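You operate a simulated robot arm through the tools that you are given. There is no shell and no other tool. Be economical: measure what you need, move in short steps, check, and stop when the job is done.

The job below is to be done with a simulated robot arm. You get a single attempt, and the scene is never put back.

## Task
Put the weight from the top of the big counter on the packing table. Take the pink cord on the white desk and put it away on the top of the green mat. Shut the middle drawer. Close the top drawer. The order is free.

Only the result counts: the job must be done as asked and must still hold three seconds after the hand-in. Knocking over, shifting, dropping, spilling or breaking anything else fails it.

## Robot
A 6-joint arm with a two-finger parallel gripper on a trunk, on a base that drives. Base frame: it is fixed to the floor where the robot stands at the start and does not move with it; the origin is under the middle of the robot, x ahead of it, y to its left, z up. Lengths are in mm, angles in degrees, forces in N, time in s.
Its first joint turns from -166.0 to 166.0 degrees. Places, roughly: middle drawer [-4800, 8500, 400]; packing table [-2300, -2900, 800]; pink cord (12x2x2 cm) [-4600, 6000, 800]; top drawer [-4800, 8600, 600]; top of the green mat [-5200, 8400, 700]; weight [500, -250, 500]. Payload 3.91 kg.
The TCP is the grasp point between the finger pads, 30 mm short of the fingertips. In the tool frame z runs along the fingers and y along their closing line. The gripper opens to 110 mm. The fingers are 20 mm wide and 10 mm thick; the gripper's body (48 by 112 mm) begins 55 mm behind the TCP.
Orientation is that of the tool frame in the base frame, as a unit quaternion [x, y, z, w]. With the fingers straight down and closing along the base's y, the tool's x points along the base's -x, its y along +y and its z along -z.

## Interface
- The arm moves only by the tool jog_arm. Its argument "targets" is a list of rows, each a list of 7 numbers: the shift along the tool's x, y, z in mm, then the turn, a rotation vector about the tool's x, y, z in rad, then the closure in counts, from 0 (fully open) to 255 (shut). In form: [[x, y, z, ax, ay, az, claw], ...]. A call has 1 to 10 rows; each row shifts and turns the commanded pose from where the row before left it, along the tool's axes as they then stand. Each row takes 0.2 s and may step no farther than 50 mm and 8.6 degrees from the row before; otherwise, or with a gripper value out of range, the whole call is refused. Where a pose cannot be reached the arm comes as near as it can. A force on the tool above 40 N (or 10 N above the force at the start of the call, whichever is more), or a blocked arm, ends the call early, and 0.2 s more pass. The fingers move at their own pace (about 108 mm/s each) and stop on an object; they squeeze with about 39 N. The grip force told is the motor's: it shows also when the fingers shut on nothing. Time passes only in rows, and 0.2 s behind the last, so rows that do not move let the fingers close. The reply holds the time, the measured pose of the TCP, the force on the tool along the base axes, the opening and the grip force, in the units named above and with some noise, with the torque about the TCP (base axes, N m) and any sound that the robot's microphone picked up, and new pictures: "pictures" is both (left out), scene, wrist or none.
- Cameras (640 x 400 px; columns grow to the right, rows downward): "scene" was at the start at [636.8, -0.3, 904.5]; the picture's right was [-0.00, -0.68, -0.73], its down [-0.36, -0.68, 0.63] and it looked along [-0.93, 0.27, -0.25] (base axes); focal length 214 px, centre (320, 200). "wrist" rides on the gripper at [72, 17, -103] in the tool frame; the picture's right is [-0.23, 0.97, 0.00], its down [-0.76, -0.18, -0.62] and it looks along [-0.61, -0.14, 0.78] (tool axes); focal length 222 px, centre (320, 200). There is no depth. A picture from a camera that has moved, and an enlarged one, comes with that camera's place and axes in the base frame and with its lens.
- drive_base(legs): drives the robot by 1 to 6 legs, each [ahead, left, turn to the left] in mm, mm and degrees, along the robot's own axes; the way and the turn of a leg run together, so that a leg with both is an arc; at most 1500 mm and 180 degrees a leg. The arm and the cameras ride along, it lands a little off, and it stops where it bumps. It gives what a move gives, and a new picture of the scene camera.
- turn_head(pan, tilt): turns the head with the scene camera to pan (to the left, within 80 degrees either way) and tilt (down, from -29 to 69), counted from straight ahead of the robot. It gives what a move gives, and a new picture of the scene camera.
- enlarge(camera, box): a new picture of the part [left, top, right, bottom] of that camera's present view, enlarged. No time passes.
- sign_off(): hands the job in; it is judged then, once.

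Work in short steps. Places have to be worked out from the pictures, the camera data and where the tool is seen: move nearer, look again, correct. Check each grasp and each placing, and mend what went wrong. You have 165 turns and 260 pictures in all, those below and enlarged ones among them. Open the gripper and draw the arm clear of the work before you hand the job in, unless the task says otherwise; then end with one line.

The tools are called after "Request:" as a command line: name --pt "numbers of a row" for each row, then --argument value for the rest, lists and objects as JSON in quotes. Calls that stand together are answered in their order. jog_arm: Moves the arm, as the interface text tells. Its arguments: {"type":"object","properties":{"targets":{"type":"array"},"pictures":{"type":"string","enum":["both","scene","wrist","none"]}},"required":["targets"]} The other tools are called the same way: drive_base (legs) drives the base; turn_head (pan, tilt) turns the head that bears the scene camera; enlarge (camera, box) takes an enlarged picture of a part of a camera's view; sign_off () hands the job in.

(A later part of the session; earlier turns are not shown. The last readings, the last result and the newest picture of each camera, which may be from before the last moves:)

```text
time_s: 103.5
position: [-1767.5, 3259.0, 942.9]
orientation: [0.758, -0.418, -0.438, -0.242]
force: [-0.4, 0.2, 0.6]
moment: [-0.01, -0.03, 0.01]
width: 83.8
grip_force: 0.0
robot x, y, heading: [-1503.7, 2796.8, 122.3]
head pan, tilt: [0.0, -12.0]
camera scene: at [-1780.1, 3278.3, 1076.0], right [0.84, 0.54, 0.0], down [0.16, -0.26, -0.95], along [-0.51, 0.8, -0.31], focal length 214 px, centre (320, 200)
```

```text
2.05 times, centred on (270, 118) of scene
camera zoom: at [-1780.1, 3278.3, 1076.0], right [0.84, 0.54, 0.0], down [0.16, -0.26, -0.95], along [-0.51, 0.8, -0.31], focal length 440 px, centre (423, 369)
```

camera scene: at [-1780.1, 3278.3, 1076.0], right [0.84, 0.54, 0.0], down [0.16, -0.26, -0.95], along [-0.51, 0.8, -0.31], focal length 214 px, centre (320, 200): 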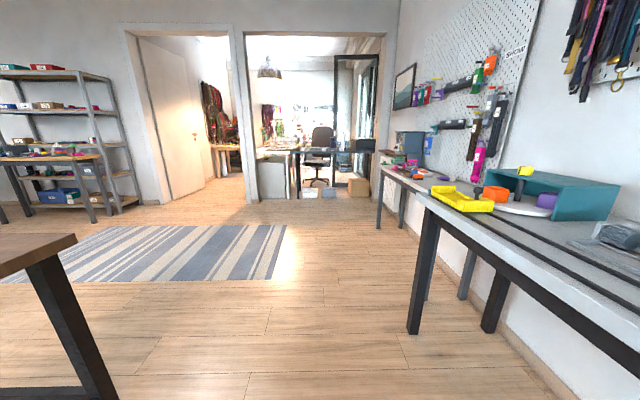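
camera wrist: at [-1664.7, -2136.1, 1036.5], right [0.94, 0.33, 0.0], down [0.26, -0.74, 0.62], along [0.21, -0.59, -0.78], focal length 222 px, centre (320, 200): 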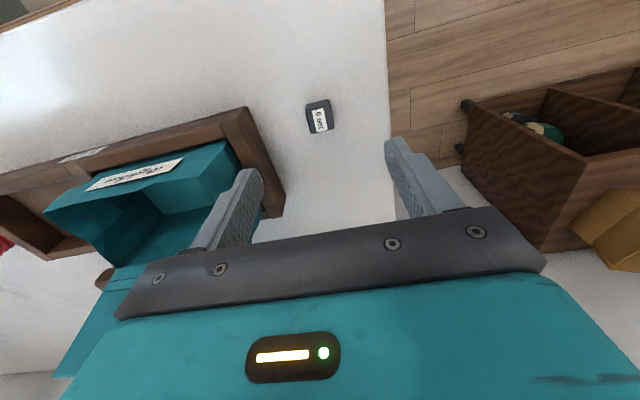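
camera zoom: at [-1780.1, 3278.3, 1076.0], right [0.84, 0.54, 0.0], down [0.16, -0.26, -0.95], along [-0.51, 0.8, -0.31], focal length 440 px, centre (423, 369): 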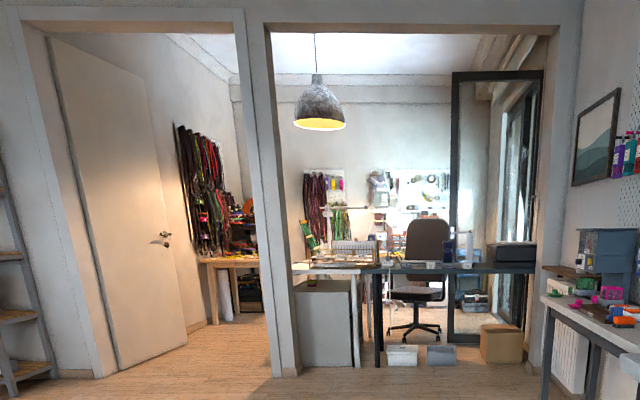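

I drive nearer to the opening.

Request:
drive_base --legs '[[1450, 200, 0], [800, 100, 0]]'

```text
time_s: 114.7
position: [-3176.4, 5056.9, 943.8]
orientation: [0.75, -0.432, -0.434, -0.25]
force: [-0.1, 0.2, -0.5]
moment: [0.0, 0.01, 0.03]
width: 84.2
grip_force: 0.0
robot x, y, heading: [-2928.9, 4588.7, 120.2]
head pan, tilt: [0.0, -12.0]
camera scene: at [-3189.0, 5078.0, 1076.0], right [0.86, 0.5, 0.0], down [0.15, -0.27, -0.95], along [-0.48, 0.82, -0.31], focal length 214 px, centre (320, 200)
```

scene: 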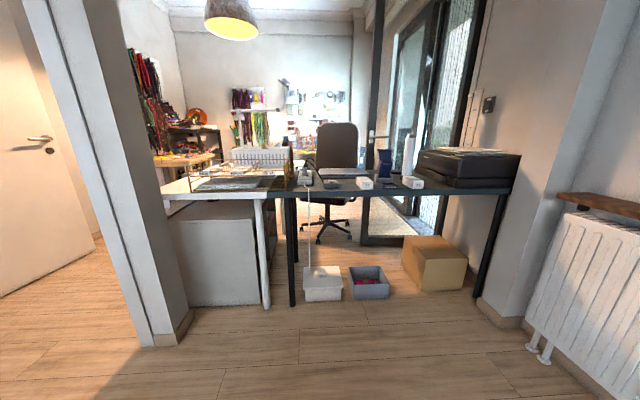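

Two desks stand in the right-hand opening. I zoom in on the white one.

Request:
enlarge --camera "scene" --box '[130, 120, 330, 245]'

Request:
enlarge --camera "scene" --box '[280, 100, 540, 262]'

```text
3.20 times, centred on (230, 182) of scene
camera zoom: at [-3189.0, 5078.0, 1076.0], right [0.86, 0.5, 0.0], down [0.15, -0.27, -0.95], along [-0.48, 0.82, -0.31], focal length 686 px, centre (608, 256)
```

zoom: 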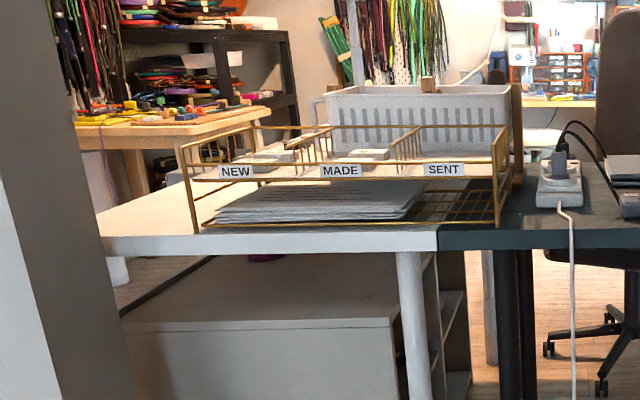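

```text
2.46 times, centred on (410, 181) of scene
camera zoom: at [-3189.0, 5078.0, 1076.0], right [0.86, 0.5, 0.0], down [0.15, -0.27, -0.95], along [-0.48, 0.82, -0.31], focal length 528 px, centre (98, 247)
```

zoom: 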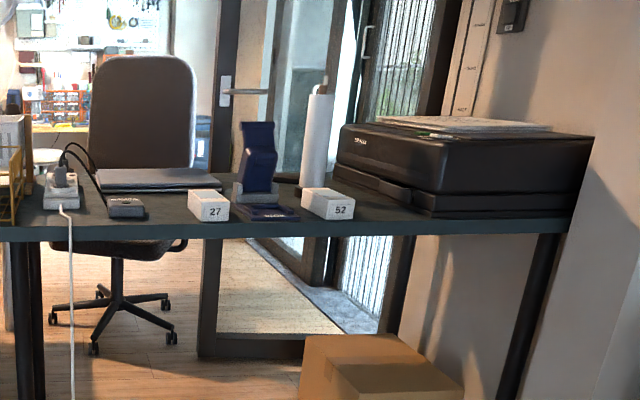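

The cord is hidden from here, and access to the desk looks to be through the left opening, which is about 1.1 m clear. I straighten up, strafe left and look through it.

Request:
drive_base --legs '[[0, 0, 4], [0, 1380, 0]]'

```text
time_s: 122.0
position: [-4344.2, 4273.0, 942.5]
orientation: [0.764, -0.407, -0.442, -0.235]
force: [1.1, -0.3, -0.4]
moment: [-0.02, 0.03, -0.01]
width: 84.1
grip_force: 0.0
robot x, y, heading: [-4064.3, 3822.2, 123.3]
head pan, tilt: [0.0, -12.0]
camera scene: at [-4357.2, 4292.0, 1076.0], right [0.83, 0.56, 0.0], down [0.17, -0.25, -0.95], along [-0.53, 0.79, -0.31], focal length 214 px, centre (320, 200)
```

scene: 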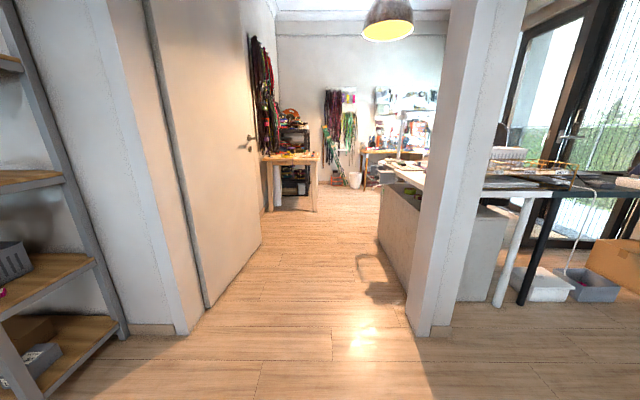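

The lane through the left opening is clear: 510 mm left, 600 mm right. The white desk is just past the pillar, and I drive in.

Request:
drive_base --legs '[[1000, -50, 0], [500, 0, 0]]'

Request:
turn_head --pan -50 --tilt 0

```text
time_s: 129.8
position: [-5141.3, 5552.1, 942.0]
orientation: [0.763, -0.408, -0.442, -0.236]
force: [0.6, -0.9, -0.2]
moment: [-0.03, 0.02, 0.01]
width: 84.5
grip_force: 0.1
robot x, y, heading: [-4865.8, 5103.1, 124.0]
head pan, tilt: [0.0, -12.0]
camera scene: at [-5154.4, 5572.3, 1076.0], right [0.83, 0.56, 0.0], down [0.17, -0.26, -0.95], along [-0.53, 0.79, -0.31], focal length 214 px, centre (320, 200)
```

scene: 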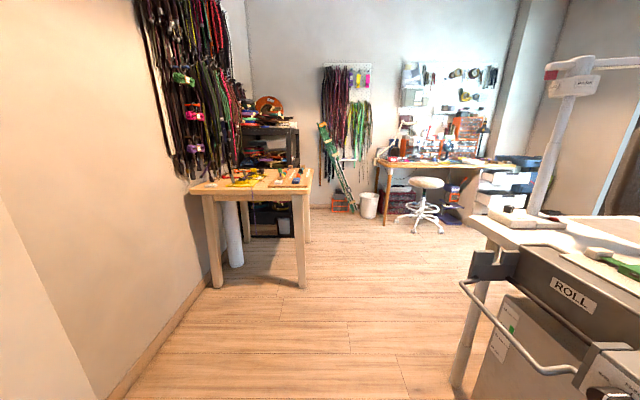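

```text
time_s: 131.0
position: [-5142.3, 5552.7, 943.3]
orientation: [0.763, -0.408, -0.442, -0.236]
force: [0.2, 0.5, -0.9]
moment: [0.05, -0.02, 0.05]
width: 84.5
grip_force: 0.0
robot x, y, heading: [-4866.1, 5105.5, 123.6]
head pan, tilt: [-50.0, 0.0]
camera scene: at [-5080.1, 5585.2, 1072.6], right [0.9, -0.19, 0.38], down [0.28, -0.41, -0.87], along [0.33, 0.89, -0.32], focal length 214 px, centre (320, 200)
```

scene: 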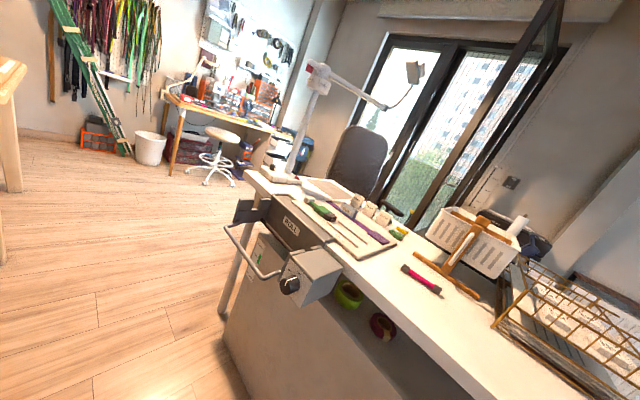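

A pink item lies on the white desk at (420, 280), so I zoom in.

Request:
enlarge --camera "scene" --box '[370, 220, 530, 320]'

Request:
enlarge --camera "scene" --box '[220, 160, 420, 285]'

```text
4.00 times, centred on (450, 270) of scene
camera zoom: at [-5080.1, 5585.2, 1072.6], right [0.9, -0.19, 0.38], down [0.28, -0.41, -0.87], along [0.33, 0.89, -0.32], focal length 858 px, centre (-200, -80)
```

zoom: 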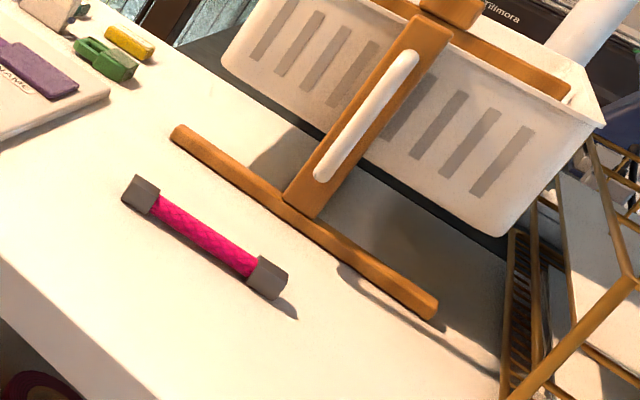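

```text
3.20 times, centred on (320, 222) of scene
camera zoom: at [-5080.1, 5585.2, 1072.6], right [0.9, -0.19, 0.38], down [0.28, -0.41, -0.87], along [0.33, 0.89, -0.32], focal length 686 px, centre (320, 128)
```

zoom: 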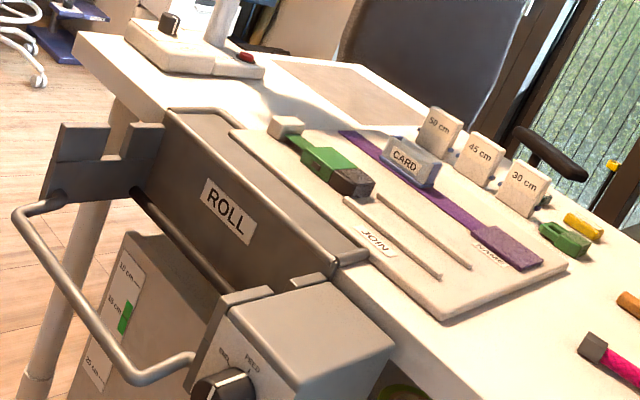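

The pink cord is at about (-4563, 5972) on the desk. A crank device sticks out farther along, so I advance 400, staying clear of it, and turn right to face the desk.

Request:
drive_base --legs '[[400, 0, 0], [0, 0, -88]]'

Request:
turn_head --pan 0 --tilt 10

```text
time_s: 137.3
position: [-4642.3, 5716.6, 942.4]
orientation: [-0.259, 0.826, 0.15, 0.478]
force: [-0.3, 0.3, 1.5]
moment: [0.0, 0.02, -0.04]
width: 84.1
grip_force: 0.1
robot x, y, heading: [-5090.2, 5432.2, 34.6]
head pan, tilt: [-50.0, 0.0]
camera scene: at [-4610.4, 5655.5, 1072.6], right [-0.18, -0.91, 0.38], down [-0.41, -0.28, -0.87], along [0.9, -0.31, -0.32], focal length 214 px, centre (320, 200)
```

scene: 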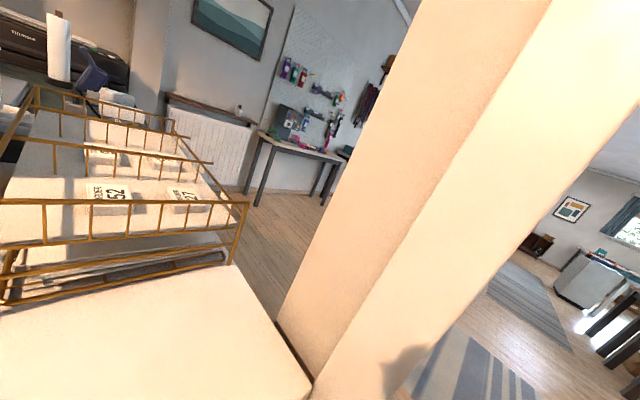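

```text
time_s: 138.4
position: [-4643.5, 5716.4, 944.1]
orientation: [-0.26, 0.826, 0.15, 0.477]
force: [0.1, 0.4, 0.7]
moment: [0.0, -0.04, -0.01]
width: 84.2
grip_force: 0.0
robot x, y, heading: [-5089.0, 5434.7, 34.8]
head pan, tilt: [0.0, 10.0]
camera scene: at [-4631.3, 5724.9, 1041.3], right [0.57, -0.82, 0.0], down [-0.53, -0.37, -0.77], along [0.63, 0.44, -0.64], focal length 214 px, centre (320, 200)
```

scene: 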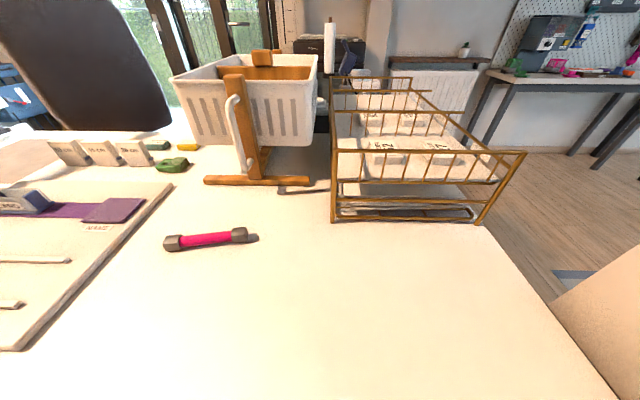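

Triangulation puts the cord at (-4555, 5986, 787), lying at -47°. I bring the tool vertical, move over it and yaw 81° to grip across it.

Request:
jog_arm --pt "0 0 0 0 0.15 0 60" --pt "0 0 0 0 0.15 0 60" --pt "0 0 0 0 0.15 0 60" --pt "0 0 0 0 0.15 0 60" --pt "0 0 0 0 0.15 0 60" --pt "0 0 0 0 0.15 0 60" --pt "0 0 0 0 0.147 0 60" --pictures "none"

Request:
jog_arm --pt "-38 29 0 0 0 0 60" --pt "-38 29 0 0 0 0 60" --pt "-38 29 0 0 0 0 60" --pt "-38 29 0 0 0 0 60" --pt "-38 29 0 0 0 0 60" --pt "-38 28 0 0 0 0 60" --pictures "none"

Request:
jog_arm --pt "0 0 0 0 0 0.142 60" --pt "0 0 0 0 0 0.142 60" --pt "0 0 0 0 0 0.142 60" --pt "0 0 0 0 0 0.142 60" --pt "0 0 0 0 0 0.142 60" --pt "0 0 0 0 0 0.142 60" --pt "0 0 0 0 0 0.142 60" --pt "0 0 0 0 0 0.142 60" --pt "0 0 0 0 0 0.142 60" --pt "0 0 0 0 0 0.142 60"

```text
time_s: 140.1
position: [-4644.4, 5716.7, 943.9]
orientation: [-0.3, 0.954, -0.001, 0.001]
force: [-0.3, -0.5, 1.2]
moment: [0.04, -0.02, 0.01]
width: 84.0
grip_force: 0.1
robot x, y, heading: [-5087.0, 5434.6, 34.7]
head pan, tilt: [0.0, 10.0]
```

```text
time_s: 141.4
position: [-4556.1, 5990.4, 944.0]
orientation: [-0.3, 0.954, 0.001, 0.002]
force: [0.0, -1.2, 0.7]
moment: [0.04, -0.02, 0.02]
width: 84.1
grip_force: 0.0
robot x, y, heading: [-5087.7, 5432.0, 35.0]
head pan, tilt: [0.0, 10.0]
```

```text
time_s: 143.7
position: [-4555.3, 5987.8, 942.6]
orientation: [0.397, 0.918, 0.001, 0.0]
force: [0.4, 0.6, 0.2]
moment: [0.01, 0.02, 0.0]
width: 84.0
grip_force: 0.0
robot x, y, heading: [-5087.0, 5435.3, 34.7]
head pan, tilt: [0.0, 10.0]
camera scene: at [-4490.2, 5920.5, 978.6], right [-0.73, -0.69, 0.0], down [-0.68, 0.72, 0.17], along [-0.12, 0.13, -0.98], focal length 214 px, centre (320, 200)
camera wrist: at [-4592.0, 6053.2, 1047.2], right [0.86, 0.5, 0.0], down [0.39, -0.68, 0.62], along [0.32, -0.54, -0.78], focal length 222 px, centre (320, 200)
```

scene: 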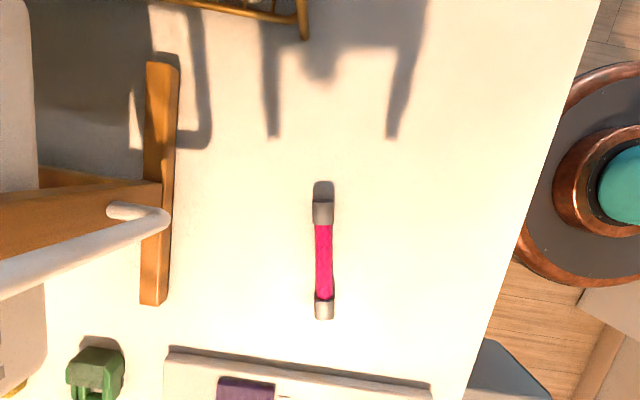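
wrist: 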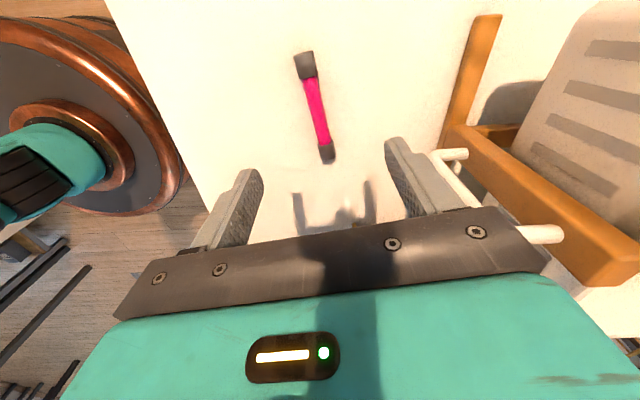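

The cord is aligned and centred under the gripper. I tuck the head camera in and come down.

Request:
turn_head --pan -20 --tilt 40

Request:
jog_arm --pt "0 0 40 0 0 0 60" --pt "0 0 40 0 0 0 60" --pt "0 0 30 0 0 0 60" --pt "0 0 10 0 0 0 60"

```text
time_s: 144.6
position: [-4554.6, 5989.8, 942.5]
orientation: [0.394, 0.919, 0.002, 0.001]
force: [0.5, 0.2, -0.1]
moment: [-0.02, -0.02, -0.01]
width: 84.4
grip_force: 0.1
robot x, y, heading: [-5088.5, 5432.1, 34.8]
head pan, tilt: [-20.0, 40.0]
camera scene: at [-4543.9, 5935.2, 991.6], right [-0.68, -0.65, 0.34], down [-0.37, 0.71, 0.6], along [-0.63, 0.29, -0.72], focal length 214 px, centre (320, 200)
```

scene: 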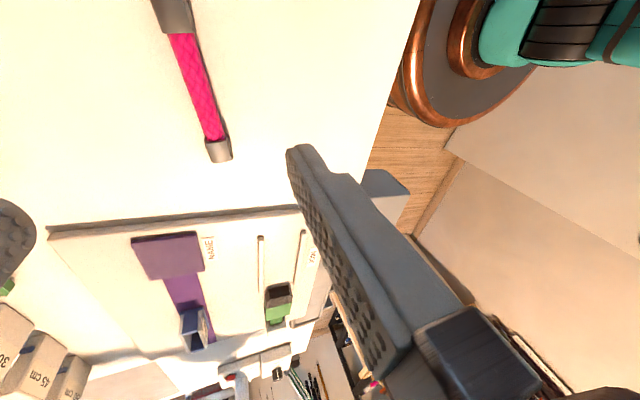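

```text
time_s: 145.6
position: [-4555.5, 5990.1, 822.2]
orientation: [0.395, 0.919, 0.002, 0.001]
force: [0.1, -1.0, 0.5]
moment: [0.01, -0.02, 0.0]
width: 84.1
grip_force: 0.0
robot x, y, heading: [-5088.3, 5434.6, 34.9]
head pan, tilt: [-20.0, 40.0]
camera scene: at [-4544.5, 5936.3, 871.5], right [-0.68, -0.65, 0.34], down [-0.37, 0.71, 0.6], along [-0.63, 0.29, -0.72], focal length 214 px, centre (320, 200)
camera wrist: at [-4592.7, 6054.1, 927.2], right [0.86, 0.51, 0.0], down [0.39, -0.68, 0.62], along [0.32, -0.54, -0.78], focal length 222 px, centre (320, 200)
```

scene: 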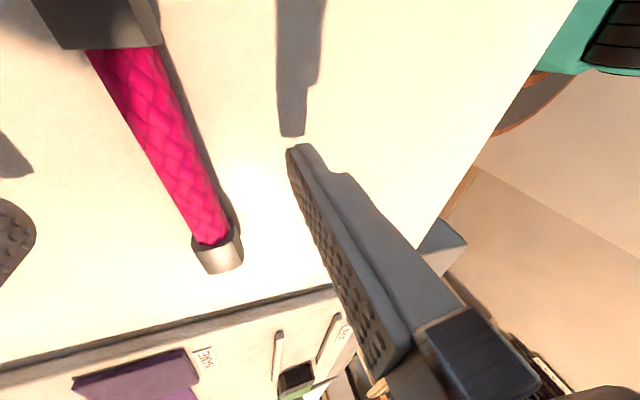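
wrist: 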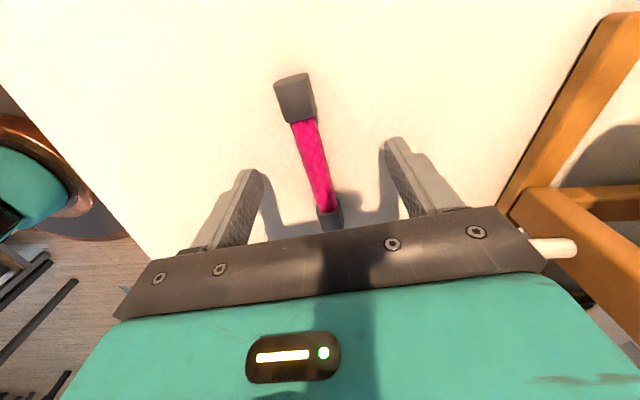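

The cord is between the fingers, so I lower another 11 mm and close.

Request:
jog_arm --pt "0 0 7 0 0 0 60" --pt "0 0 4 0 0 0 60" --pt "0 0 0 0 0 0 160" --pt "0 0 0 0 0 0 255" --pt "0 0 0 0 0 0 255"

```text
time_s: 146.8
position: [-4555.1, 5988.4, 812.7]
orientation: [0.395, 0.919, 0.0, 0.0]
force: [0.0, 0.3, -1.1]
moment: [0.06, 0.01, 0.02]
width: 14.7
grip_force: 38.6
robot x, y, heading: [-5087.1, 5434.2, 34.8]
head pan, tilt: [-20.0, 40.0]
camera scene: at [-4544.5, 5935.4, 861.2], right [-0.68, -0.65, 0.34], down [-0.37, 0.71, 0.6], along [-0.63, 0.29, -0.72], focal length 214 px, centre (320, 200)
camera wrist: at [-4592.6, 6053.2, 916.8], right [0.86, 0.51, 0.0], down [0.39, -0.68, 0.62], along [0.32, -0.54, -0.78], focal length 222 px, centre (320, 200)
```

scene: 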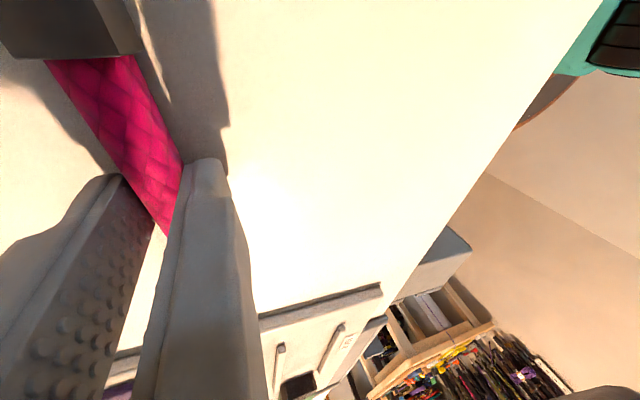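
wrist: 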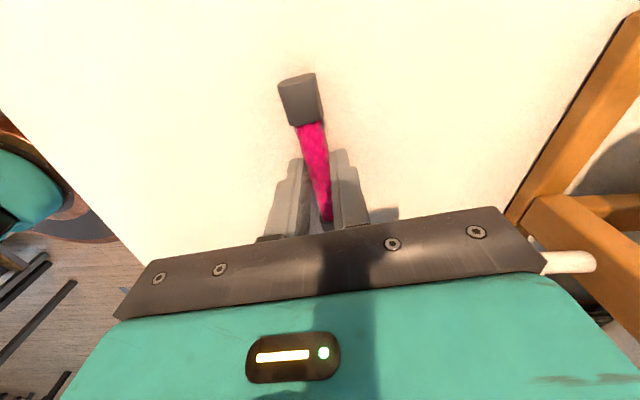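

The cord is gripped at 14.7 mm. I lift it straight up.

Request:
jog_arm --pt "0 0 -30 0 0 0 255" --pt "0 0 -45 0 0 0 255" --pt "0 0 -45 0 0 0 255" --pt "0 0 -45 0 0 0 255"

```text
time_s: 147.8
position: [-4553.3, 5989.9, 977.4]
orientation: [0.394, 0.919, 0.001, 0.001]
force: [-0.3, 0.3, -2.0]
moment: [-0.01, -0.01, 0.01]
width: 14.8
grip_force: 39.4
robot x, y, heading: [-5088.2, 5433.8, 34.6]
head pan, tilt: [-20.0, 40.0]
camera scene: at [-4543.8, 5937.3, 1026.6], right [-0.68, -0.65, 0.34], down [-0.37, 0.71, 0.6], along [-0.63, 0.29, -0.72], focal length 214 px, centre (320, 200)
camera wrist: at [-4592.0, 6055.1, 1082.2], right [0.86, 0.51, 0.0], down [0.39, -0.68, 0.62], along [0.32, -0.54, -0.78], focal length 222 px, centre (320, 200)
```

scene: 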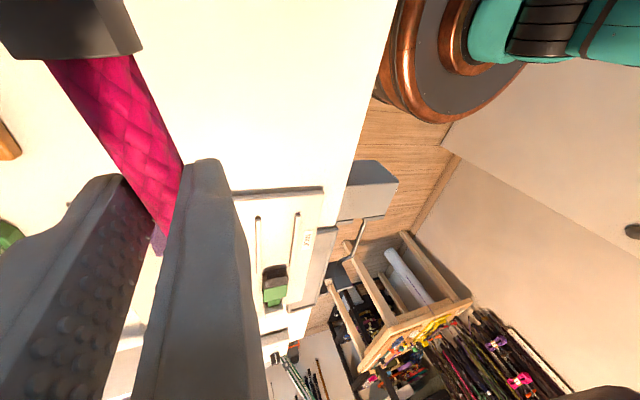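
wrist: 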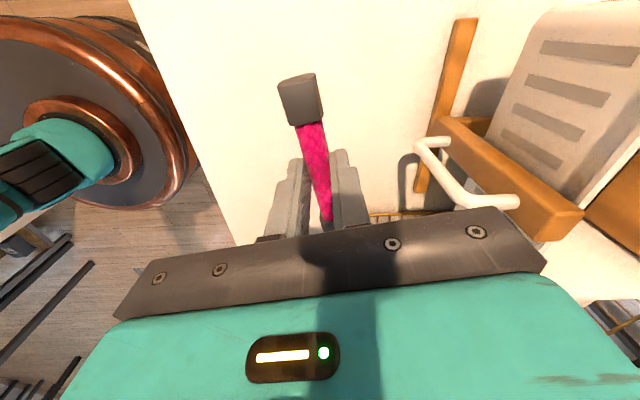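

The cord is held. I pull back towards the robot, yaw back and tilt the hand up for driving.

Request:
jog_arm --pt "7 -45 0 0 0 0 255" --pt "7 -45 0 0 0 0 255" --pt "7 -45 0 0 0 0 255" --pt "7 -45 0 0 0 0 255" --pt "7 -30 0 0 0 -0.142 255" --pt "0 0 0 0 0 -0.142 255" --pt "0 0 0 0 0 -0.142 255" --pt "0 0 0 0 0 -0.142 255" --pt "0 0 0 0 0 -0.142 255" --pictures "none"

Request:
jog_arm --pt "0 0 0 0 0 -0.142 255" --pt "0 0 0 0 0 -0.142 255" --pt "0 0 0 0 0 -0.142 255" --pt "0 0 0 0 0 -0.142 255" --pt "0 0 0 0 0 -0.142 255" --pictures "none"

Request:
jog_arm --pt "0 0 0 0 -0.15 0 255" --pt "0 0 0 0 -0.15 0 255" --pt "0 0 0 0 -0.15 0 255" --pt "0 0 0 0 -0.15 0 255" --pt "0 0 0 0 -0.15 0 255" --pt "0 0 0 0 -0.15 0 255" --pt "0 0 0 0 -0.147 0 255" --pictures "none"

Request:
turn_head --pan 60 --tilt -12

```text
time_s: 149.8
position: [-4731.5, 5870.0, 976.5]
orientation: [0.05, 0.999, 0.001, 0.001]
force: [0.0, 0.5, 0.0]
moment: [0.01, 0.05, -0.02]
width: 14.8
grip_force: 38.6
robot x, y, heading: [-5084.6, 5433.1, 34.6]
head pan, tilt: [-20.0, 40.0]
```

```text
time_s: 151.0
position: [-4731.7, 5869.2, 977.2]
orientation: [-0.3, 0.954, 0.001, 0.001]
force: [-0.2, 0.4, -0.9]
moment: [0.02, -0.08, 0.01]
width: 14.8
grip_force: 39.0
robot x, y, heading: [-5088.9, 5433.7, 34.9]
head pan, tilt: [-20.0, 40.0]
```

```text
time_s: 152.6
position: [-4731.2, 5869.0, 975.5]
orientation: [-0.26, 0.825, 0.151, 0.478]
force: [0.0, -0.1, -0.4]
moment: [0.03, 0.0, 0.04]
width: 14.7
grip_force: 39.0
robot x, y, heading: [-5090.6, 5433.8, 34.5]
head pan, tilt: [-20.0, 40.0]
```

```text
time_s: 154.1
position: [-4730.7, 5869.3, 976.2]
orientation: [-0.26, 0.825, 0.151, 0.478]
force: [-0.4, 0.5, -0.2]
moment: [0.0, -0.02, -0.02]
width: 14.8
grip_force: 38.9
robot x, y, heading: [-5088.7, 5432.4, 34.9]
head pan, tilt: [60.0, -12.0]
camera scene: at [-4783.5, 5921.1, 1130.4], right [0.9, 0.02, -0.43], down [-0.43, -0.08, -0.9], along [-0.05, 1.0, -0.06], focal length 214 px, centre (320, 200)
```

scene: 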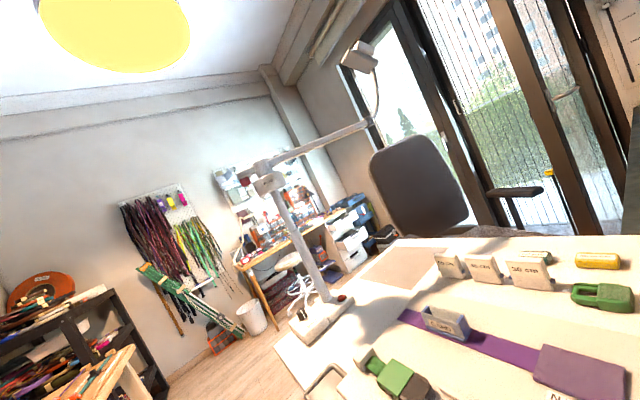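

I turn back left to face along the room and look towards the bench.

Request:
drive_base --legs '[[0, 0, 78]]'

Request:
turn_head --pan 0 --tilt -15

Request:
enlarge --camera "scene" --box '[280, 80, 520, 230]'

```text
time_s: 157.9
position: [-5447.1, 5868.6, 976.5]
orientation: [0.724, -0.474, -0.419, -0.274]
force: [-1.0, -0.6, -0.1]
moment: [-0.04, 0.01, 0.02]
width: 14.8
grip_force: 39.2
robot x, y, heading: [-5089.7, 5431.5, 113.6]
head pan, tilt: [60.0, -12.0]
camera scene: at [-5508.2, 5828.3, 1130.4], right [0.16, 0.89, -0.43], down [-0.01, -0.44, -0.9], along [-0.99, 0.14, -0.06], focal length 214 px, centre (320, 200)
```

scene: 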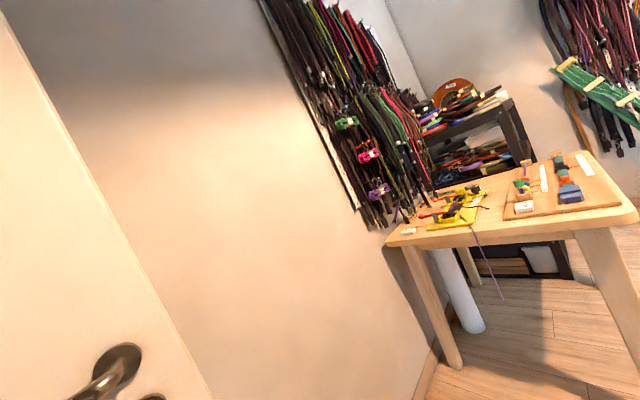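

```text
time_s: 159.2
position: [-5446.6, 5869.0, 976.3]
orientation: [0.725, -0.473, -0.419, -0.274]
force: [-0.8, -0.6, -1.2]
moment: [-0.04, 0.0, 0.0]
width: 14.7
grip_force: 38.9
robot x, y, heading: [-5089.4, 5431.7, 113.7]
head pan, tilt: [0.0, -15.0]
camera scene: at [-5457.1, 5890.1, 1114.7], right [0.92, 0.4, 0.0], down [0.1, -0.24, -0.97], along [-0.39, 0.88, -0.26], focal length 214 px, centre (320, 200)
```

scene: 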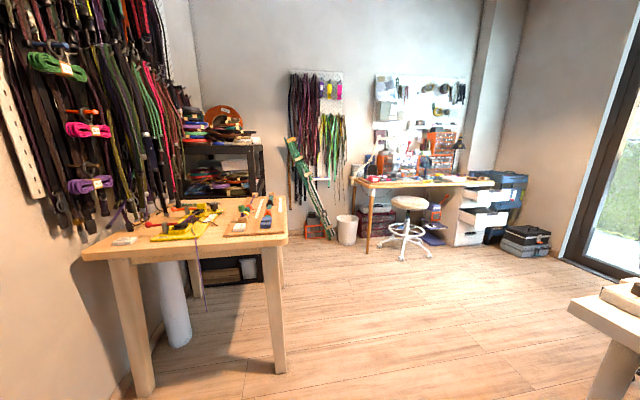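

```text
2.67 times, centred on (400, 155) of scene
camera zoom: at [-5457.1, 5890.1, 1114.7], right [0.92, 0.4, 0.0], down [0.1, -0.24, -0.97], along [-0.39, 0.88, -0.26], focal length 572 px, centre (107, 320)
```

zoom: 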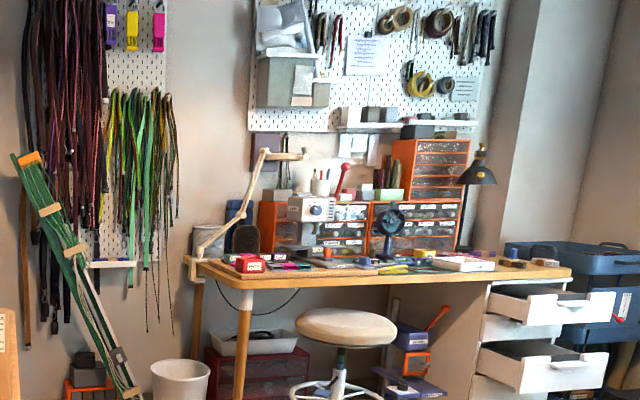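

The far bench has a white pedestal with two open drawers, and the mat is on top. I go forward past the desk end and the side table.

Request:
drive_base --legs '[[0, 0, 10.3], [0, 60, 0], [975, 0, 0], [0, 0, -60]]'

```text
time_s: 168.2
position: [-5558.5, 6755.9, 977.8]
orientation: [-0.448, 0.741, 0.259, 0.428]
force: [-0.5, -0.3, -0.1]
moment: [-0.03, 0.05, 0.0]
width: 14.7
grip_force: 38.8
robot x, y, heading: [-5676.7, 6205.4, 62.5]
head pan, tilt: [0.0, -15.0]
camera scene: at [-5547.8, 6776.1, 1114.7], right [0.89, -0.46, 0.0], down [-0.12, -0.23, -0.97], along [0.45, 0.86, -0.26], focal length 214 px, centre (320, 200)
```

scene: 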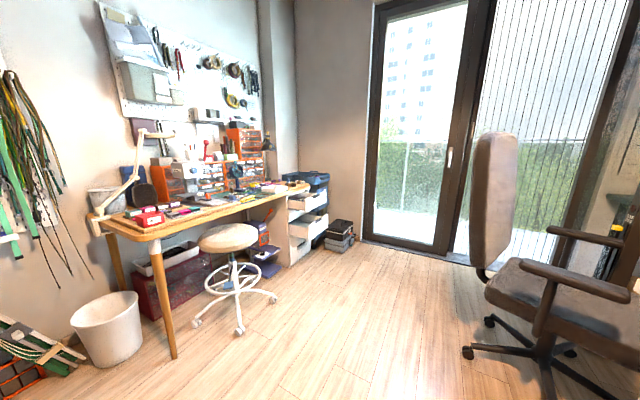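

The route to the pedestal between the stool and the office chair is clear, by about 470 mm on the chair side. I drive on and turn to face the bench.

Request:
drive_base --legs '[[0, 0, -7], [1450, 0, 0], [100, 0, 68]]'

```text
time_s: 179.1
position: [-5311.2, 7867.4, 975.8]
orientation: [0.772, -0.391, -0.447, -0.226]
force: [0.3, -0.3, -0.1]
moment: [0.01, -0.04, -0.01]
width: 14.6
grip_force: 39.0
robot x, y, heading: [-4864.8, 7521.6, 126.2]
head pan, tilt: [0.0, -15.0]
camera scene: at [-5324.4, 7886.0, 1114.6], right [0.81, 0.59, 0.0], down [0.15, -0.21, -0.97], along [-0.57, 0.78, -0.26], focal length 214 px, centre (320, 200)
```

scene: 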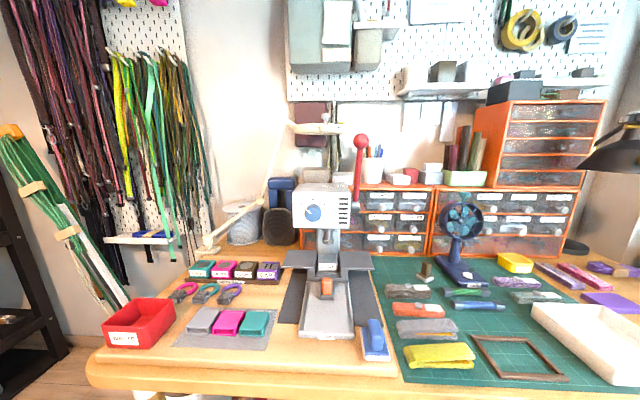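

The green cutting mat is on the bench with several things on it. I zoom in to find free space.

Request:
enlarge --camera "scene" --box '[360, 240, 640, 400]'

Request:
turn_head --pan -45 --tilt 5

```text
2.29 times, centred on (500, 320) of scene
camera zoom: at [-5324.4, 7886.0, 1114.6], right [0.81, 0.59, 0.0], down [0.15, -0.21, -0.97], along [-0.57, 0.78, -0.26], focal length 490 px, centre (-91, -74)
```

zoom: 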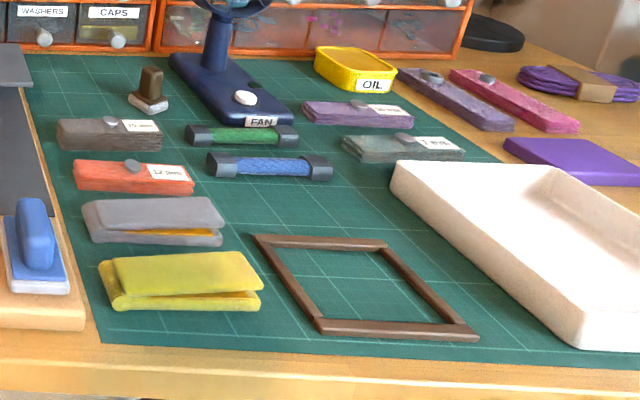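

```text
time_s: 180.2
position: [-5310.3, 7867.7, 974.3]
orientation: [0.772, -0.391, -0.447, -0.226]
force: [0.4, -0.6, 0.3]
moment: [0.01, 0.03, 0.01]
width: 14.9
grip_force: 39.1
robot x, y, heading: [-4868.2, 7521.2, 126.3]
head pan, tilt: [-45.0, 5.0]
camera scene: at [-5255.2, 7901.4, 1096.0], right [0.93, -0.07, 0.35], down [0.28, -0.48, -0.83], along [0.23, 0.87, -0.43], focal length 214 px, centre (320, 200)
```

scene: 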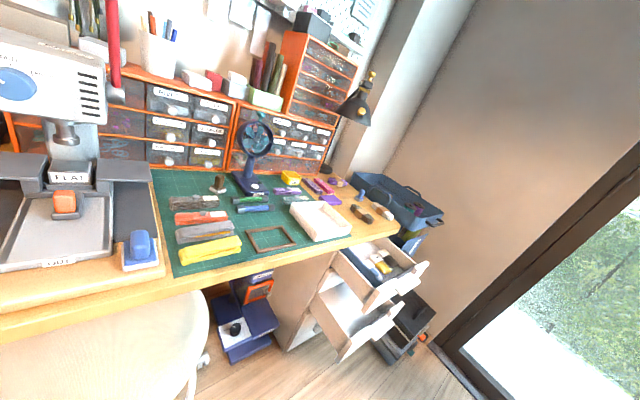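

The mat is almost straight ahead. I move 200 mm closer and slightly right, then look down at it.

Request:
drive_base --legs '[[200, -130, -2]]'

Request:
turn_head --pan -20 --tilt 15

```text
time_s: 181.9
position: [-5308.6, 8120.2, 976.4]
orientation: [0.767, -0.403, -0.442, -0.233]
force: [-0.7, -0.6, 0.6]
moment: [0.04, 0.0, 0.03]
width: 14.9
grip_force: 38.5
robot x, y, heading: [-4874.4, 7762.0, 124.5]
head pan, tilt: [-45.0, 5.0]
camera scene: at [-5251.8, 8152.5, 1096.0], right [0.93, -0.11, 0.35], down [0.26, -0.49, -0.83], along [0.26, 0.87, -0.43], focal length 214 px, centre (320, 200)
```

scene: 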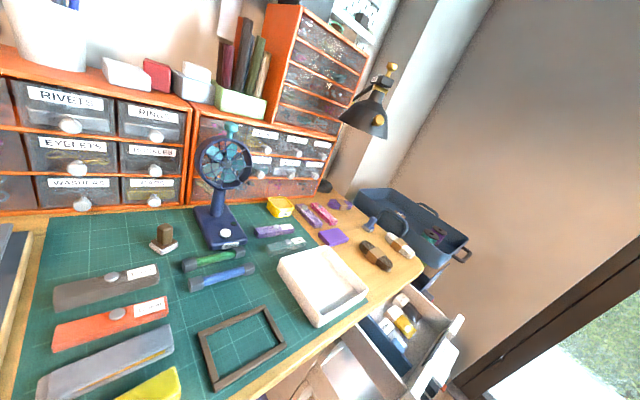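

```text
time_s: 182.8
position: [-5307.6, 8120.3, 977.8]
orientation: [0.766, -0.403, -0.443, -0.233]
force: [-0.5, -0.1, -0.6]
moment: [0.01, 0.01, -0.05]
width: 14.8
grip_force: 38.5
robot x, y, heading: [-4871.6, 7759.7, 124.5]
head pan, tilt: [-20.0, 15.0]
camera scene: at [-5285.6, 8143.5, 1070.6], right [0.94, 0.29, 0.17], down [0.32, -0.62, -0.72], along [-0.1, 0.73, -0.68], focal length 214 px, centre (320, 200)
```

scene: 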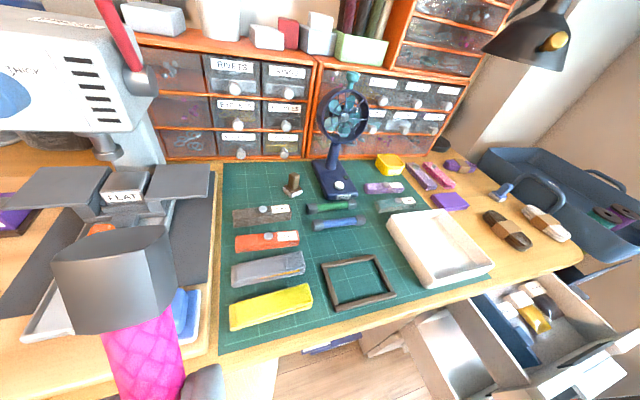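

The best free place is the gap between the brown frame and the blue cord, centred at about (-5248, 8420) with the cord parallel to the blue one. I set the tool vertical and yaw 90° here first.

Request:
jog_arm --pt "0 0 0 0 0.15 0 255" --pt "0 0 0 0 0.15 0 255" --pt "0 0 0 0 0.15 0 255" --pt "0 0 0 0 0.15 0 255" --pt "0 0 0 0 0.15 0 255" --pt "0 0 0 0 0.15 0 255" --pt "0 0 0 0 0.147 0 255" --pictures "none"

Request:
jog_arm --pt "0 0 0 0 0 0.143 255" --pt "0 0 0 0 0 0.143 255" --pt "0 0 0 0 0 0.143 255" --pt "0 0 0 0 0 0.143 255" --pt "0 0 0 0 0 0.143 255" --pt "0 0 0 0 0 0.143 255" --pt "0 0 0 0 0 0.143 255" --pt "0 0 0 0 0 0.143 255" --pt "0 0 0 0 0 0.143 255" --pt "0 0 0 0 0 0.143 255" --pictures "none"

Request:
jog_arm --pt "0 0 0 0 0 0.141 255" --pt "-40 0 0 0 0 0 255" --pt "-40 0 0 0 0 0 255" --pt "-40 0 0 0 0 0 255" --pt "-40 0 0 0 0 0 255" --pt "-40 0 0 0 0 0 255" --pt "-19 40 0 0 0 0 255" --pt "0 40 0 0 0 0 255"

```text
time_s: 184.4
position: [-5307.8, 8119.2, 977.7]
orientation: [0.885, -0.466, -0.001, 0.0]
force: [1.3, -0.7, -1.1]
moment: [0.01, 0.0, -0.01]
width: 14.8
grip_force: 38.6
robot x, y, heading: [-4875.4, 7759.4, 124.2]
head pan, tilt: [-20.0, 15.0]
```

```text
time_s: 186.6
position: [-5308.4, 8119.5, 975.7]
orientation: [-0.361, 0.932, 0.001, 0.0]
force: [-0.4, -0.1, -0.9]
moment: [-0.01, -0.01, -0.02]
width: 14.5
grip_force: 38.8
robot x, y, heading: [-4876.0, 7760.9, 124.0]
head pan, tilt: [-20.0, 15.0]
```

```text
time_s: 188.4
position: [-5175.9, 8311.6, 977.1]
orientation: [-0.296, 0.955, 0.002, -0.001]
force: [-0.1, -1.1, 0.7]
moment: [0.03, 0.0, 0.02]
width: 14.8
grip_force: 39.6
robot x, y, heading: [-4877.8, 7760.8, 124.4]
head pan, tilt: [-20.0, 15.0]
camera scene: at [-5086.4, 8333.3, 1017.9], right [0.53, -0.78, 0.34], down [-0.85, -0.47, 0.24], along [-0.03, -0.42, -0.91], focal length 214 px, centre (320, 200)
camera wrist: at [-5244.1, 8284.0, 1081.5], right [-0.36, 0.93, 0.0], down [0.73, 0.28, 0.62], along [0.58, 0.23, -0.78], focal length 222 px, centre (320, 200)
```

scene: 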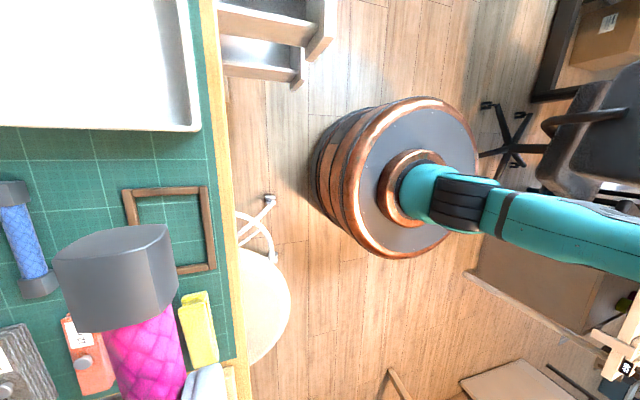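
wrist: 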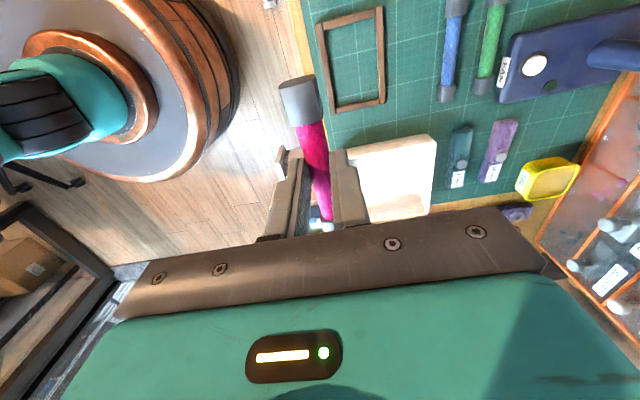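

Both views agree: the gap's midline runs at 31° and the target centre is (-5246, 8416). I move over it and come down partway.

Request:
turn_head --pan -20 --tilt 40

Request:
jog_arm --pt "0 42 0 0 0 0 255" --pt "0 42 0 0 0 0 255" --pt "-1 41 0 0 0 0.058 255" --pt "0 0 45 0 0 0 255" --pt "0 0 45 0 0 0 255" --pt "0 0 30 0 0 0 255"

```text
time_s: 189.3
position: [-5175.5, 8310.6, 976.5]
orientation: [-0.296, 0.955, 0.0, 0.0]
force: [-0.9, -0.2, -1.3]
moment: [0.0, 0.02, 0.0]
width: 14.8
grip_force: 38.6
robot x, y, heading: [-4875.3, 7758.0, 124.4]
head pan, tilt: [-20.0, 40.0]
camera scene: at [-5120.8, 8313.2, 1025.0], right [0.53, -0.78, 0.34], down [-0.76, -0.25, 0.6], along [-0.38, -0.58, -0.72], focal length 214 px, centre (320, 200)
```

scene: 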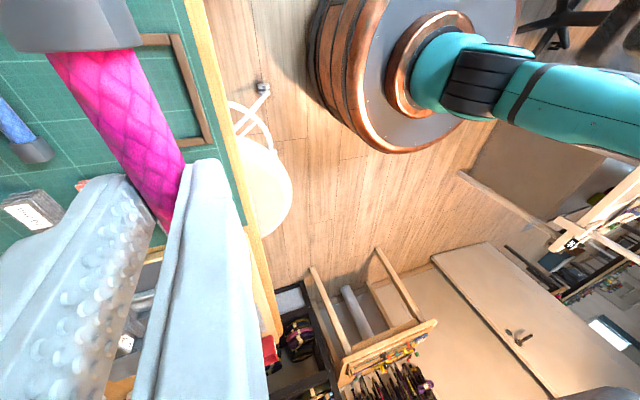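

```text
time_s: 190.7
position: [-5240.6, 8412.0, 854.0]
orientation: [-0.268, 0.963, 0.001, -0.001]
force: [0.3, 0.6, 1.1]
moment: [0.02, 0.02, 0.03]
width: 14.8
grip_force: 39.0
robot x, y, heading: [-4875.5, 7756.6, 124.7]
head pan, tilt: [-20.0, 40.0]
camera scene: at [-5187.2, 8412.3, 902.9], right [0.49, -0.81, 0.34], down [-0.77, -0.21, 0.6], along [-0.42, -0.55, -0.72], focal length 214 px, centre (320, 200)
camera wrist: at [-5312.3, 8390.2, 958.6], right [-0.31, 0.95, 0.0], down [0.74, 0.24, 0.62], along [0.59, 0.19, -0.78], focal length 222 px, centre (320, 200)
```

scene: 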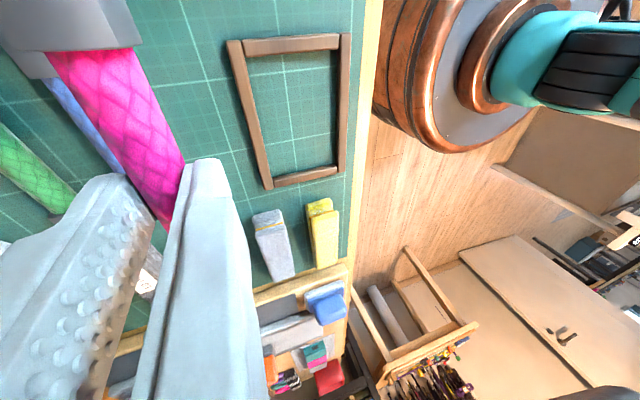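
wrist: 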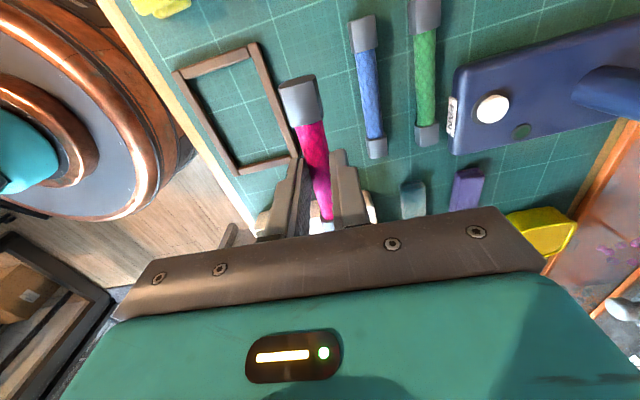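

The cord sits over the middle of the gap, to within about 3 mm. I lower towards contact with a fine alignment.

Request:
jog_arm --pt "3 2 40 0 0 -0.025 255" --pt "0 0 25 0 0 0 255" --pt "0 0 8 0 0 0 255"

```text
time_s: 191.5
position: [-5245.8, 8415.2, 782.6]
orientation: [-0.281, 0.96, 0.001, 0.0]
force: [0.2, 0.7, 0.5]
moment: [0.02, 0.0, 0.0]
width: 14.7
grip_force: 38.8
robot x, y, heading: [-4871.8, 7757.8, 124.5]
head pan, tilt: [-20.0, 40.0]
camera scene: at [-5191.1, 8415.1, 831.3], right [0.51, -0.79, 0.34], down [-0.76, -0.23, 0.6], along [-0.4, -0.57, -0.72], focal length 214 px, centre (320, 200)
camera wrist: at [-5315.6, 8390.0, 887.0], right [-0.33, 0.94, 0.0], down [0.74, 0.26, 0.62], along [0.59, 0.21, -0.78], focal length 222 px, centre (320, 200)
```

scene: 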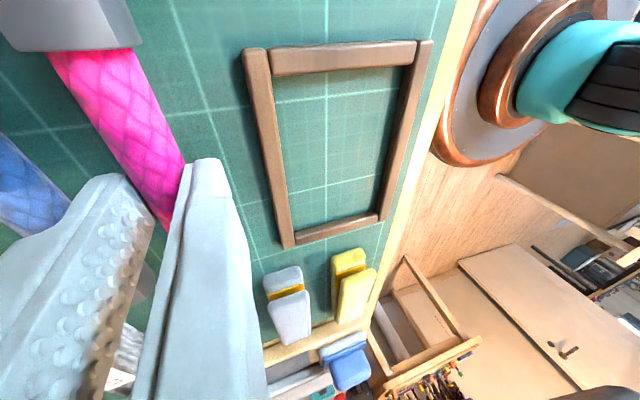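
wrist: 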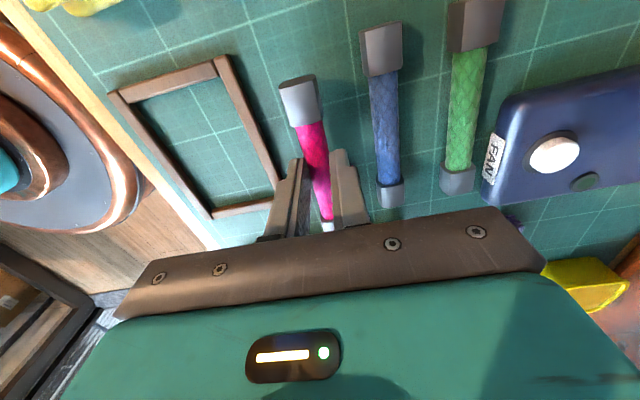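

Still clear on both sides. I continue down to contact in small steps.

Request:
jog_arm --pt "0 0 6 0 0 0 255" --pt "0 0 4 0 0 0 255" --pt "0 0 3 0 0 0 255" --pt "0 0 3 0 0 0 255"

```text
time_s: 192.5
position: [-5246.2, 8413.6, 770.0]
orientation: [-0.281, 0.96, 0.001, 0.0]
force: [0.4, -0.7, 14.7]
moment: [-0.16, 0.01, -0.01]
width: 14.7
grip_force: 38.9
robot x, y, heading: [-4875.5, 7758.1, 124.3]
head pan, tilt: [-20.0, 40.0]
camera scene: at [-5191.7, 8414.6, 818.0], right [0.51, -0.79, 0.34], down [-0.76, -0.23, 0.61], along [-0.4, -0.56, -0.72], focal length 214 px, centre (320, 200)
camera wrist: at [-5316.1, 8389.4, 873.8], right [-0.33, 0.94, 0.0], down [0.74, 0.26, 0.62], along [0.59, 0.21, -0.78], focal length 222 px, centre (320, 200)
```

scene: 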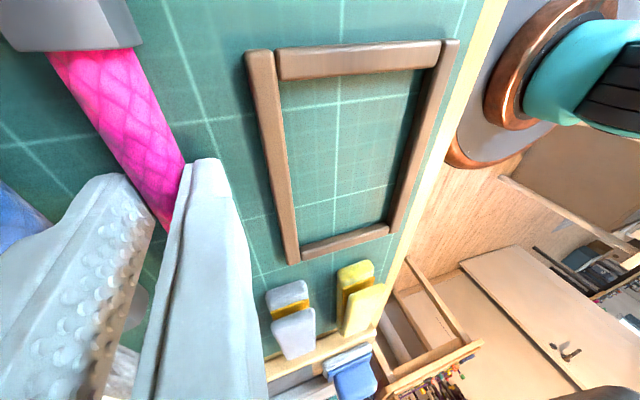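
wrist: 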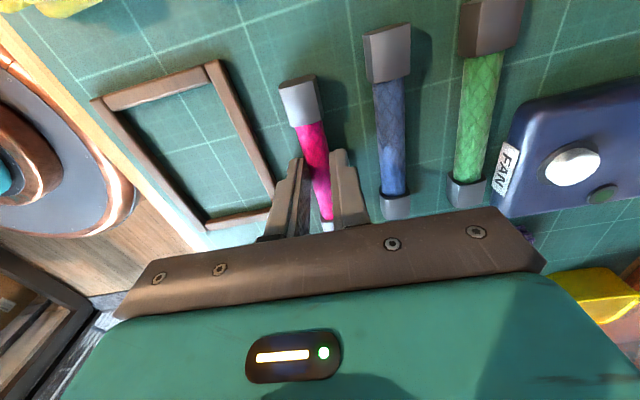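

There is contact at 15 N. I ease off 2 mm, open just a little and rise.

Request:
jog_arm --pt "0 0 -2 0 0 0 255" --pt "0 0 0 0 0 0 210" --pt "0 0 0 0 0 0 195" --pt "0 0 0 0 0 0 195" --pt "0 0 -20 0 0 0 195" --pt "0 0 -45 0 0 0 195"

```text
time_s: 193.9
position: [-5247.7, 8413.9, 835.1]
orientation: [-0.28, 0.96, 0.001, -0.001]
force: [-0.7, 0.5, -0.3]
moment: [-0.02, 0.02, 0.01]
width: 25.9
grip_force: 0.0
robot x, y, heading: [-4877.0, 7759.6, 124.4]
head pan, tilt: [-20.0, 40.0]
camera scene: at [-5193.6, 8414.5, 883.2], right [0.51, -0.79, 0.34], down [-0.76, -0.23, 0.6], along [-0.4, -0.57, -0.72], focal length 214 px, centre (320, 200)
camera wrist: at [-5318.0, 8389.5, 938.9], right [-0.33, 0.94, 0.0], down [0.74, 0.26, 0.62], along [0.59, 0.21, -0.78], focal length 222 px, centre (320, 200)
```

scene: 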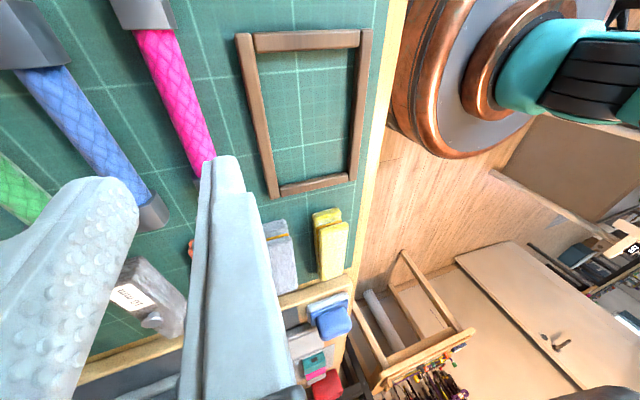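
wrist: 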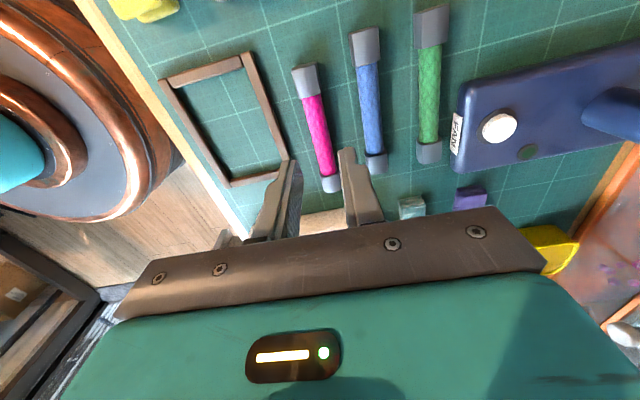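

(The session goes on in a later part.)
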